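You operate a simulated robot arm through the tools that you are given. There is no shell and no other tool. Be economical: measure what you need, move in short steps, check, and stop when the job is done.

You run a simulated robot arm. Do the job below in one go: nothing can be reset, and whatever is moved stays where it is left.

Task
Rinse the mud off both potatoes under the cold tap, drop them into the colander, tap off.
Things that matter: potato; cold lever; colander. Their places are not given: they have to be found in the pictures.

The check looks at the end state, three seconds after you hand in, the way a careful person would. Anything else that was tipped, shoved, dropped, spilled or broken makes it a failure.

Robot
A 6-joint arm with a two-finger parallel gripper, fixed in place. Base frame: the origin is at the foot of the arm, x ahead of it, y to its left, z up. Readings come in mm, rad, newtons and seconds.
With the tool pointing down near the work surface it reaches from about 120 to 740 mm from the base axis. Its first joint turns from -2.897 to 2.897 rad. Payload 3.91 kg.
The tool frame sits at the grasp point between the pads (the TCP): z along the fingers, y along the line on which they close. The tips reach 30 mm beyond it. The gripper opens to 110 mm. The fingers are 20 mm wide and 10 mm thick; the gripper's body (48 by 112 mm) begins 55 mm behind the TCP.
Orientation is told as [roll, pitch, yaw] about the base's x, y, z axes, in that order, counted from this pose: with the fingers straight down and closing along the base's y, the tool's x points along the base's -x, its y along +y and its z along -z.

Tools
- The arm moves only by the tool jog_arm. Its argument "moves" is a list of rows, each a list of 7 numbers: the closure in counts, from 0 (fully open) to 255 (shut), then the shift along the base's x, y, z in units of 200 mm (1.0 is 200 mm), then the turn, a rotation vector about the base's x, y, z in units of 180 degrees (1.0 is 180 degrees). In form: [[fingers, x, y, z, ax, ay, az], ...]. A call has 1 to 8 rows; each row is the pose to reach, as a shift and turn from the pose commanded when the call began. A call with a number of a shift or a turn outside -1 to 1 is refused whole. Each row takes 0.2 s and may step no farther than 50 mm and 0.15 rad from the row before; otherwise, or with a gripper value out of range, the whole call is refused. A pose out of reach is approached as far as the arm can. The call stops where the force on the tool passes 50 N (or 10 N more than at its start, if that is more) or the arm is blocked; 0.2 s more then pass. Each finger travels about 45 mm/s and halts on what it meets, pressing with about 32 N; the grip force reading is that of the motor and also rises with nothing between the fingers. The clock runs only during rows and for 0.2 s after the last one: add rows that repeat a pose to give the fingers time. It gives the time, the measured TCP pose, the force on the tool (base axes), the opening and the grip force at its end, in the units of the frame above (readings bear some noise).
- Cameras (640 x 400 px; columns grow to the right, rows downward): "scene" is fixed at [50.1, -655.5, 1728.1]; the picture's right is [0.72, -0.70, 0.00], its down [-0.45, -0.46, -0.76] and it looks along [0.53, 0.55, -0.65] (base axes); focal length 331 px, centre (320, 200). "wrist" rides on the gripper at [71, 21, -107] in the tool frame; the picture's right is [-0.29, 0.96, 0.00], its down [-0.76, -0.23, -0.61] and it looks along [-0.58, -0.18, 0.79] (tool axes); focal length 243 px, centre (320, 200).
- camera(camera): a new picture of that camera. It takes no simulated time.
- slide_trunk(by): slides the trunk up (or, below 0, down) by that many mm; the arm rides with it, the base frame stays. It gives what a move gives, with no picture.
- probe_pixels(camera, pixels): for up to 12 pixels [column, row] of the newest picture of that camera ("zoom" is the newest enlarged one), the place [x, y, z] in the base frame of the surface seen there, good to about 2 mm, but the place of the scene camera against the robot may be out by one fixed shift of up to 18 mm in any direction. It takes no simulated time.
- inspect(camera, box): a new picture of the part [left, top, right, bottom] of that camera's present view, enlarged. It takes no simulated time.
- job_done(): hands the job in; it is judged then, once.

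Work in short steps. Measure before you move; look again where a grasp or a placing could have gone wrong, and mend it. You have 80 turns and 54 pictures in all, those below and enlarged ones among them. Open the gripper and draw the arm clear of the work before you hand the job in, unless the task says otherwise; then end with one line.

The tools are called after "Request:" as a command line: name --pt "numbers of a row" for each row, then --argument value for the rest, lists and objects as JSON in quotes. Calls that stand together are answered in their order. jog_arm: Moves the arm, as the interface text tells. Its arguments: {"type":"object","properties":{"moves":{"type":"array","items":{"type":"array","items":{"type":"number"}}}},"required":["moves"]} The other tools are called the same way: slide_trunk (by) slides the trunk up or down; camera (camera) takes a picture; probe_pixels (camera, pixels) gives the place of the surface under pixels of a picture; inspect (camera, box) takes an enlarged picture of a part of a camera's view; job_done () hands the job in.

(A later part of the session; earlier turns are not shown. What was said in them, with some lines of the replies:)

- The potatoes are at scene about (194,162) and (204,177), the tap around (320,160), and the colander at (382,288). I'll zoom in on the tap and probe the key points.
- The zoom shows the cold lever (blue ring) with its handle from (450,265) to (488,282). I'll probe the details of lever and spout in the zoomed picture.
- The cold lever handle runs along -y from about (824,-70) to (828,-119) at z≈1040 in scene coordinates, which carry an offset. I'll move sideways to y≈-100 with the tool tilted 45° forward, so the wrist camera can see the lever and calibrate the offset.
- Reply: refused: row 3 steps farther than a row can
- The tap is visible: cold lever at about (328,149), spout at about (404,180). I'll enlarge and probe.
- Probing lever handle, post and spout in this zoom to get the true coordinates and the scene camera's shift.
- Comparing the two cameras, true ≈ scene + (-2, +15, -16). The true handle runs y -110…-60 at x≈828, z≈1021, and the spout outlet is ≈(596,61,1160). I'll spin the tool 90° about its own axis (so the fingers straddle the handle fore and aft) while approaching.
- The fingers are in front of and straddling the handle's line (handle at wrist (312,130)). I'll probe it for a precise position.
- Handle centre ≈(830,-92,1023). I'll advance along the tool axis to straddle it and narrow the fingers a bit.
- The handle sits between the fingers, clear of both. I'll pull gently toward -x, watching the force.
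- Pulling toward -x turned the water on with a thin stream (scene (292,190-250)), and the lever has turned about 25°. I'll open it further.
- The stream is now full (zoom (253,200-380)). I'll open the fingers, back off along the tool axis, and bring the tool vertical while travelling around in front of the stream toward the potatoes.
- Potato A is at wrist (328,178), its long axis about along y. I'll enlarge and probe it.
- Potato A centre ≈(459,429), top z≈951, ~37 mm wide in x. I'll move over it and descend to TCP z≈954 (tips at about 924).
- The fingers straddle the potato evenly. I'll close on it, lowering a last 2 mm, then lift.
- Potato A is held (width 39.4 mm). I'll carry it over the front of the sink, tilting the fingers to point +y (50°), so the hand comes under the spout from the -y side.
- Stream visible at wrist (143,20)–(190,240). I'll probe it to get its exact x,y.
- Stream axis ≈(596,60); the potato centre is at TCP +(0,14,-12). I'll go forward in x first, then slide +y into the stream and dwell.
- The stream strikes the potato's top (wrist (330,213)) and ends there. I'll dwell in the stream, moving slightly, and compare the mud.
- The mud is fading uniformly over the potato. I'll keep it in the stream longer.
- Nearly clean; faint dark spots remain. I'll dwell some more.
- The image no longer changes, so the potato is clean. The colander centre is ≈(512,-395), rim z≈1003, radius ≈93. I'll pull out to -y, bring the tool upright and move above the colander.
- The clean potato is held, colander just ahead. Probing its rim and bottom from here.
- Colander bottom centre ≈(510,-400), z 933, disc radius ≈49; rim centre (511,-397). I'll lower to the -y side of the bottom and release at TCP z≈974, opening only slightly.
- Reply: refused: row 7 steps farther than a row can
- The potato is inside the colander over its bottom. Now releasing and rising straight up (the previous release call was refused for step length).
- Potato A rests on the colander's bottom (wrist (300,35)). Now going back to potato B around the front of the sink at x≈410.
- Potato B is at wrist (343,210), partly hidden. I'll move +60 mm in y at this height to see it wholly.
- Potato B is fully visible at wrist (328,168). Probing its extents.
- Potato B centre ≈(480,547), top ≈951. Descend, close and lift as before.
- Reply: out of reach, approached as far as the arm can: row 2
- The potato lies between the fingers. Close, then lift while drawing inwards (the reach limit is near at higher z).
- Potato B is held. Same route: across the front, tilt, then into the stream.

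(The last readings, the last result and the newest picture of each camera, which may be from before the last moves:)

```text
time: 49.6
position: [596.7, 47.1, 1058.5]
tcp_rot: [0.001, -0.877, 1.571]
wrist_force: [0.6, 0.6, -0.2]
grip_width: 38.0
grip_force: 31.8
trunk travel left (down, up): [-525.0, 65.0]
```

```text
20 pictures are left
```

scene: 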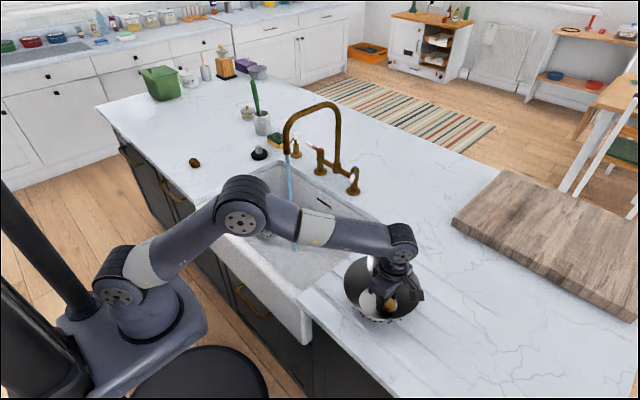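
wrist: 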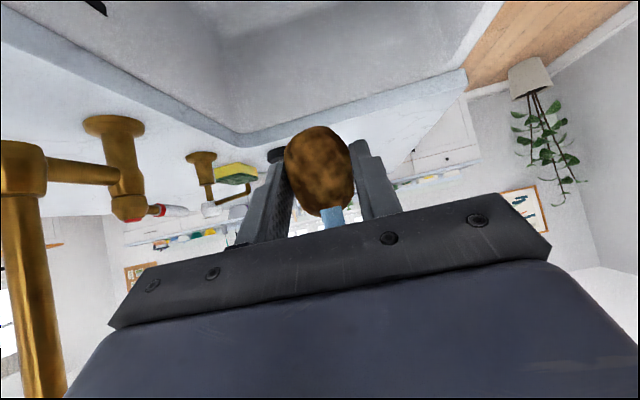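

The stream hits potato B's top (wrist (332,215)). Dwelling about 7 s as with the first.

Request:
jog_arm --pt "255 0 0 0 0 0 0" --pt "255 0 0 0 0 0 0" --pt "255 0 0 0 0 0 0" --pt "255 0 0 0 0 0 0" --pt "255 0 0 0 0 0 0" --pt "255 0 0 0 0 0 0" --pt "255 0 0 0 0 0 0" --pt "255 0 0 0 0 0 0"

Request:
jog_arm --pt "255 0 0 0 0 0 0" --pt "255 0 0 0 0 0 0" --pt "255 0 0 0 0 0 0" --pt "255 0 0 0 0 0 0" --pt "255 0 0 0 0 0 0" --pt "255 0 0 0 0 0 0" --pt "255 0 0 0 0 0 0" --pt "255 0 0 0 0 0 0"

Request:
jog_arm --pt "255 0 0 0 0 0 0" --pt "255 0 0 0 0 0 0" --pt "255 0 0 0 0 0 0" --pt "255 0 0 0 0 0 0" --pt "255 0 0 0 0 0 0" --pt "255 0 0 0 0 0 0" --pt "255 0 0 0 0 0 0" --pt "255 0 0 0 0 0 0"

Request:
inspect --camera "wrist" --box '[270, 100, 380, 230]'

Request:
jog_arm --pt "255 0 0 0 0 0 0" --pt "255 0 0 0 0 0 0" --pt "255 0 0 0 0 0 0" --pt "255 0 0 0 0 0 0" --pt "255 0 0 0 0 0 0" --pt "255 0 0 0 0 0 0" --pt "255 0 0 0 0 0 0" --pt "255 0 0 0 0 0 0"

Request:
jog_arm --pt "255 0 0 0 0 0 0" --pt "255 0 0 0 0 0 0" --pt "255 0 0 0 0 0 0" --pt "255 0 0 0 0 0 0" --pt "255 0 0 0 0 0 0" --pt "255 0 0 0 0 0 0" --pt "255 0 0 0 0 0 0" --pt "255 0 0 0 0 0 0"

Request:
inspect --camera "wrist" --box '[270, 100, 380, 230]'

```text
time: 51.4
position: [596.7, 47.2, 1060.3]
tcp_rot: [0.002, -0.879, 1.573]
wrist_force: [0.9, 0.3, -0.4]
grip_width: 38.0
grip_force: 32.2
trunk travel left (down, up): [-525.0, 65.0]
```

```text
time: 53.2
position: [596.9, 47.2, 1057.6]
tcp_rot: [0.002, -0.877, 1.573]
wrist_force: [0.3, -0.3, -0.9]
grip_width: 38.1
grip_force: 32.0
trunk travel left (down, up): [-525.0, 65.0]
```

```text
time: 55.0
position: [597.3, 47.3, 1059.1]
tcp_rot: [0.001, -0.878, 1.573]
wrist_force: [0.4, 0.2, -0.1]
grip_width: 37.9
grip_force: 31.4
trunk travel left (down, up): [-525.0, 65.0]
```

```text
3.08 times, centred on (325, 165) of wrist
```

zoom: 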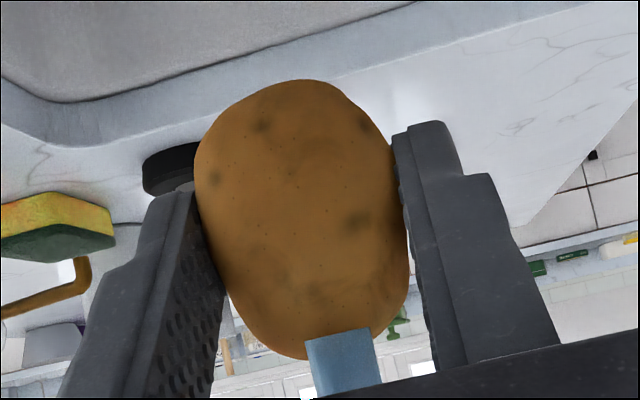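

```text
time: 56.8
position: [595.6, 47.8, 1058.7]
tcp_rot: [0.002, -0.878, 1.571]
wrist_force: [0.5, 0.2, -1.6]
grip_width: 38.0
grip_force: 32.0
trunk travel left (down, up): [-525.0, 65.0]
```

```text
time: 58.6
position: [595.6, 48.6, 1058.1]
tcp_rot: [0.003, -0.876, 1.572]
wrist_force: [-0.4, -0.1, -1.0]
grip_width: 37.9
grip_force: 31.8
trunk travel left (down, up): [-525.0, 65.0]
```

```text
3.08 times, centred on (325, 165) of wrist
```

zoom: 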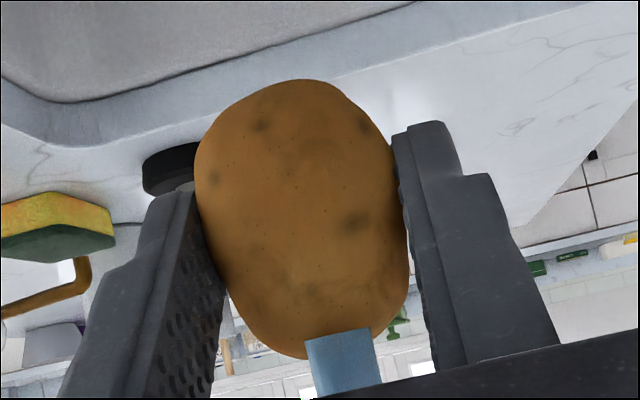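

Potato B is clean (no further change). Moving out to -y and over to the colander as before.

Request:
jog_arm --pt "255 0 -0.22 0 0 0 0" --pt "255 0 -0.44 0.05 -0.04 0 0" --pt "255 -0.05 -0.64 0.1 -0.08 0 0" --pt "255 -0.1 -0.84 0.2 -0.12 0 0" --pt "255 -0.15 -1.0 0.3 -0.16 0 0" --pt "255 -0.2 -1.0 0.35 -0.2 0 0" --pt "255 -0.25 -1.0 0.35 -0.24 0 0" --pt "255 -0.3 -1.0 0.35 -0.28 0 0"

Request:
jog_arm --pt "255 -0.03 -0.22 0 0 0 0" --pt "255 -0.06 -0.44 0 0 0 0" --pt "255 -0.09 -0.66 0 0 0 0" --pt "255 -0.12 -0.8 0 0 0 0"

Request:
camera --camera "wrist"

```text
time: 60.4
position: [537.1, -154.3, 1131.0]
tcp_rot: [0.0, 0.002, 1.57]
wrist_force: [0.7, -0.2, -0.7]
grip_width: 37.9
grip_force: 32.0
trunk travel left (down, up): [-525.0, 65.0]
```

```text
time: 61.4
position: [513.9, -314.8, 1131.4]
tcp_rot: [0.001, 0.001, 1.572]
wrist_force: [0.2, 0.5, -1.5]
grip_width: 37.8
grip_force: 31.8
trunk travel left (down, up): [-525.0, 65.0]
```

```text
17 pictures are left
```

wrist: 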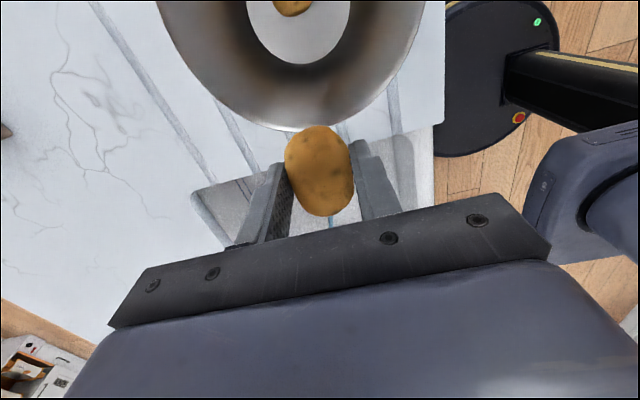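

Potato A's near end shows at (293,12). I'll release potato B on the near (+y) side of the bottom at y≈-368, TCP z≈984.

Request:
jog_arm --pt "255 -0.01 -0.15 0 0 0 0" --pt "255 -0.01 -0.265 -0.1 0 0 0" --pt "255 -0.01 -0.265 -0.3 0 0 0" --pt "255 -0.01 -0.265 -0.5 0 0 0" --pt "255 -0.01 -0.265 -0.65 0 0 0" --pt "255 -0.01 -0.265 -0.73 0 0 0"

Request:
camera --camera "wrist"

```text
time: 62.8
position: [510.8, -368.3, 984.3]
tcp_rot: [0.002, 0.003, 1.573]
wrist_force: [-0.5, 0.4, -0.3]
grip_width: 37.9
grip_force: 31.9
trunk travel left (down, up): [-525.0, 65.0]
```

```text
16 pictures are left
```

wrist: 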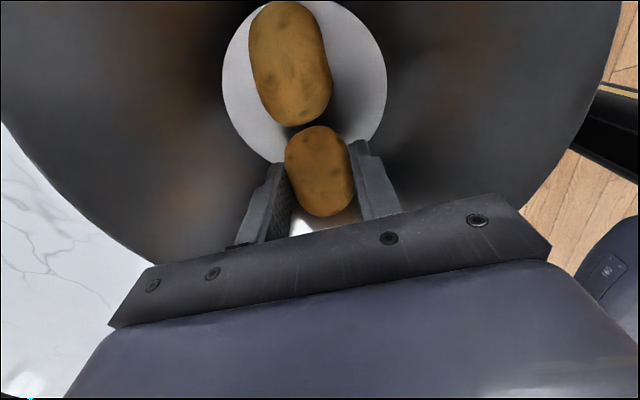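

Potato B hangs just beside potato A within the colander. Releasing and rising.

Request:
jog_arm --pt "140 0 0 0 0 0 0" --pt "140 0 0 0 0 0 0" --pt "140 0 0 0 0 0 0" --pt "140 0 0 0.15 0 0 0" --pt "130 0 0 0.35 0 0 0" --pt "130 0 0 0.58 0 0 0" --pt "110 0 0.1 0.75 0 0 0" --pt "110 0 0.24 0.77 0 0 0"

Request:
inspect --camera "scene" --box '[260, 90, 460, 340]'

```text
time: 64.6
position: [511.3, -317.6, 1137.3]
tcp_rot: [0.001, 0.002, 1.573]
wrist_force: [-0.3, -0.2, 0.1]
grip_width: 62.6
grip_force: 0.0
trunk travel left (down, up): [-525.0, 65.0]
```

```text
1.60 times, centred on (360, 215) of scene
```

zoom: 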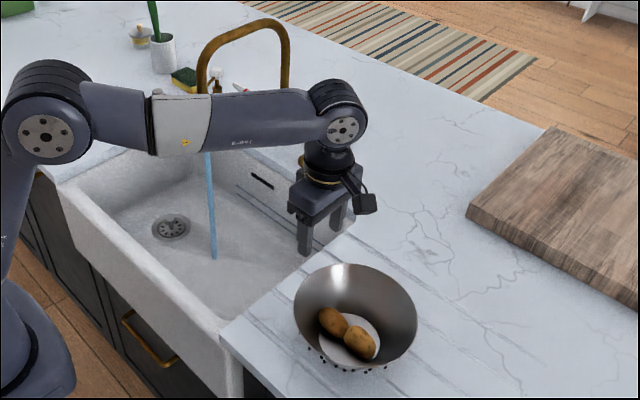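

Both potatoes lie in the colander. Now to the lever: I'll tilt the tool forward again and move to a viewpoint in front of it.

Request:
jog_arm --pt "110 0.1 0.17 0 0 -0.04 0" --pt "110 0.2 0.34 0 0 -0.08 0" --pt "110 0.3 0.51 0 0 -0.12 0" --pt "110 0.4 0.68 0 0 -0.16 0" --pt "110 0.5 0.85 0 0 -0.2 0" --pt "110 0.6 1.0 0 0 -0.24 0" --pt "110 0.75 1.0 0 0 -0.24 0"

Request:
camera --camera "wrist"

```text
time: 66.2
position: [662.4, -117.9, 1138.6]
tcp_rot: [-0.754, 0.001, 1.57]
wrist_force: [0.3, -0.7, 0.8]
grip_width: 62.6
grip_force: 0.1
trunk travel left (down, up): [-525.0, 65.0]
```

```text
14 pictures are left
```

wrist: 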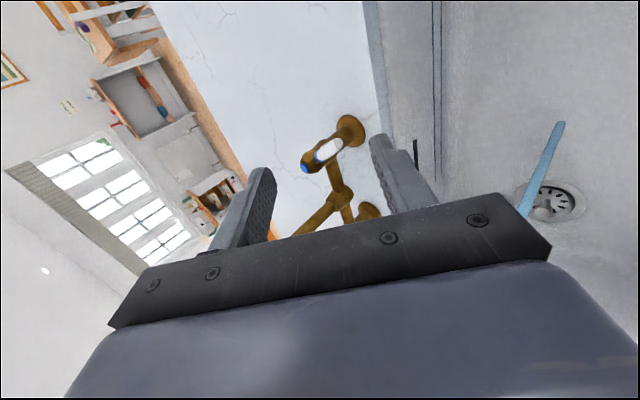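

The lever handle now points toward -x (wrist (330,148)). Enlarging and probing it.

Request:
inspect --camera "wrist" --box '[280, 100, 390, 200]'

Request:
probe_pixels --camera "wrist" --pixels '[[341, 143], [330, 149], [320, 155], [315, 158], [307, 166], [348, 130]]'

```text
4.00 times, centred on (335, 150) of wrist
```

zoom: 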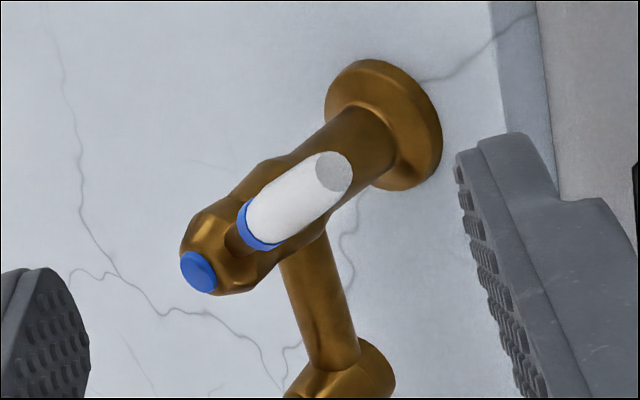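

```text
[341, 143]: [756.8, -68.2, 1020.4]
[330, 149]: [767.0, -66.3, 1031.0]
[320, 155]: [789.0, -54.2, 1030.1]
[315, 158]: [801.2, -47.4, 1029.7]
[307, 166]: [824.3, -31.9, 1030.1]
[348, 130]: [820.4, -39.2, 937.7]
```

The handle now lies from pivot (829,-28) to tip ≈(755,-68), z≈1023. I'll close the fingers and enter on its +y side at y≈-32, ready to push it back toward -y/+x.

Request:
jog_arm --pt "255 0.05 0.2 -0.06 0 0 0" --pt "255 0.1 0.4 -0.12 0 0 0" --pt "255 0.14 0.43 -0.19 0 0 0" --pt "255 0.28 0.43 -0.35 0 0 0" --pt "255 0.42 0.43 -0.51 0 0 0"

Request:
camera --camera "wrist"

```text
time: 67.4
position: [744.9, -34.5, 1036.1]
tcp_rot: [-0.752, 0.002, 1.571]
wrist_force: [-0.1, -0.7, -0.6]
grip_width: 0.2
grip_force: 31.9
trunk travel left (down, up): [-525.0, 65.0]
```

```text
12 pictures are left
```

wrist: 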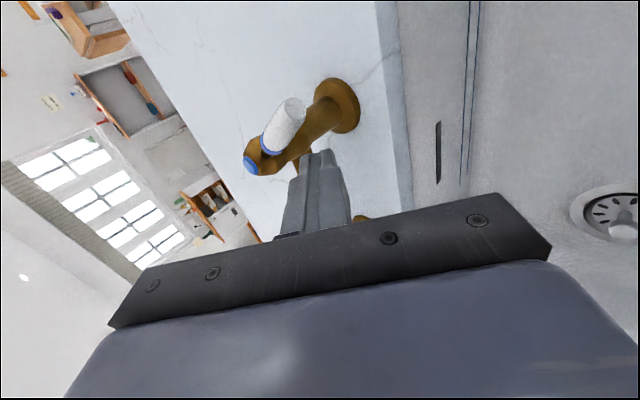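

The closed fingers sit on the handle's +y side. Pushing along the arc to nearly off.

Request:
jog_arm --pt "255 0.005 -0.065 0 0 0 0" --pt "255 0.025 -0.115 0 0 0 0" --pt "255 0.045 -0.165 0 0 0 0" --pt "255 0.1 -0.24 0 0 0 0" --pt "255 0.175 -0.295 0 0 0 0" --pt "255 0.22 -0.32 0 0 0 0"

Request:
camera --camera "wrist"

Request:
inspect --camera "scene" --box '[240, 90, 400, 260]'

```text
time: 68.8
position: [789.6, -98.8, 1034.7]
tcp_rot: [-0.752, 0.002, 1.571]
wrist_force: [0.1, 0.3, -0.1]
grip_width: 0.1
grip_force: 32.1
trunk travel left (down, up): [-525.0, 65.0]
```

```text
11 pictures are left
```

wrist: 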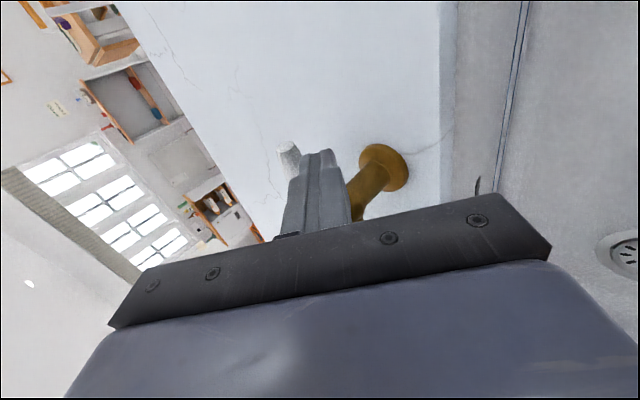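

```text
2.35 times, centred on (320, 175) of scene
```

zoom: 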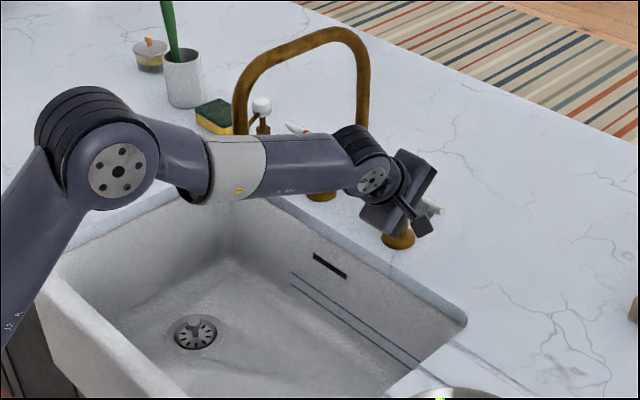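

The stream is gone. I'll nudge the handle a few more mm to seat it at its original position, then back away along the tool axis and look.

Request:
jog_arm --pt "255 0.02 0 0 0 0 0" --pt "255 0.04 0 0 0 0 0" --pt "255 0.055 0 0 0 0 0"

Request:
jog_arm --pt "255 -0.05 0 0 0 0 0" --pt "255 -0.19 0 0.15 0 0 0" --pt "255 -0.33 0 0.3 0 0 0" --pt "255 -0.47 0 0.45 0 0 0" --pt "255 -0.67 0 0.5 0 0 0"

Request:
camera --camera "wrist"

```text
time: 69.6
position: [794.4, -96.9, 1034.2]
tcp_rot: [-0.746, 0.001, 1.572]
wrist_force: [-30.7, -2.5, -0.7]
grip_width: 0.0
grip_force: 31.9
trunk travel left (down, up): [-525.0, 65.0]
```

```text
time: 70.8
position: [663.8, -92.5, 1137.1]
tcp_rot: [-0.752, 0.002, 1.572]
wrist_force: [0.2, 0.6, 0.1]
grip_width: 0.0
grip_force: 31.9
trunk travel left (down, up): [-525.0, 65.0]
```

```text
9 pictures are left
```

wrist: 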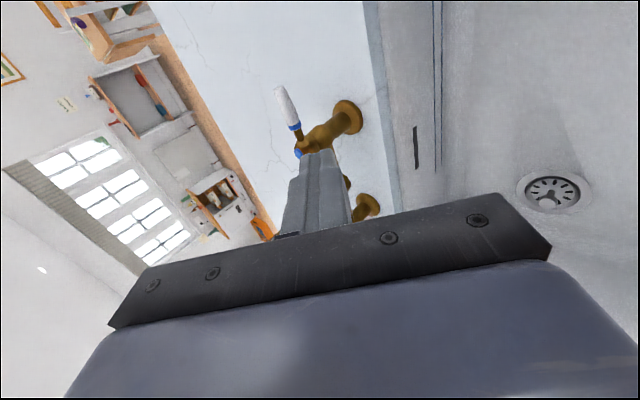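

The lever hit its stop (30 N) and the tap is off. I'll open the gripper, retract toward the start, and take a final look.

Request:
jog_arm --pt "0 -0.2 0 0.06 0 0.04 0" --pt "0 -0.4 0 0.12 0 0.08 0" --pt "0 -0.6 0 0.18 0 0.12 0" --pt "0 -0.8 0 0.24 0 0.16 0" --pt "0 -1.0 0 0.3 0 0.2 0" --pt "0 -1.0 0 0.35 0 0.24 0"

Request:
jog_arm --pt "0 -0.15 0.15 0.05 0 0 0" --pt "0 -0.3 0.3 0.1 0 0 0" --pt "0 -0.45 0.45 0.1 0 0 0"

Request:
camera --camera "scene"

Request:
inspect --camera "scene" --box '[240, 90, 440, 340]'

```text
time: 72.2
position: [468.2, -96.6, 1205.9]
tcp_rot: [0.003, 0.002, 1.572]
wrist_force: [-0.6, 0.3, 0.1]
grip_width: 110.0
grip_force: 0.0
trunk travel left (down, up): [-525.0, 65.0]
```

```text
time: 73.0
position: [375.6, -6.4, 1228.4]
tcp_rot: [0.003, 0.001, 1.572]
wrist_force: [0.0, -0.3, 0.8]
grip_width: 110.2
grip_force: 0.0
trunk travel left (down, up): [-525.0, 65.0]
```

```text
8 pictures are left
```

scene: 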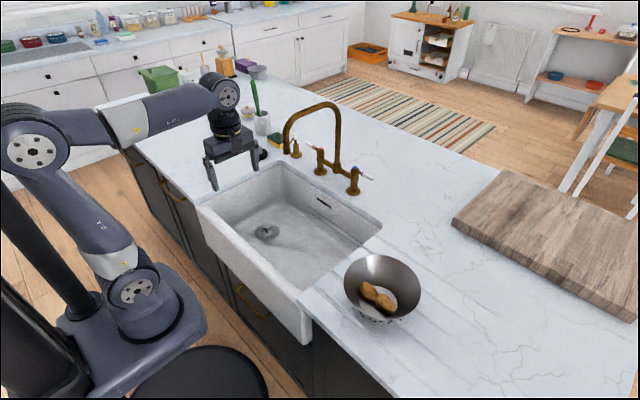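

```text
1.60 times, centred on (340, 215) of scene
```

zoom: 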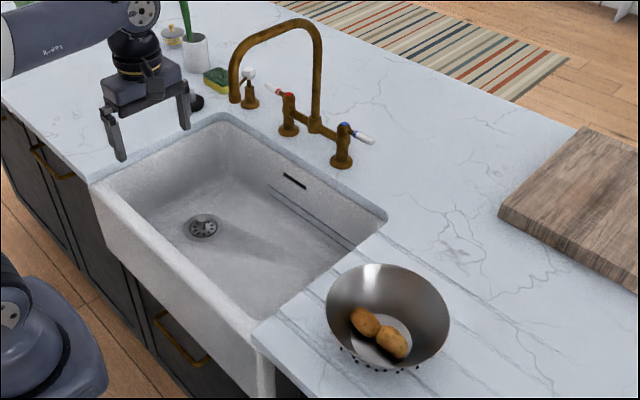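

Both clean potatoes lie in the colander, there is no stream from the spout, the lever is at its original position, and the arm is clear. Handing in.

Request:
job_done

```text
The job is handed in.
```

Both potatoes are rinsed clean and lying in the colander; the cold tap is off, and the arm is clear with the gripper open.
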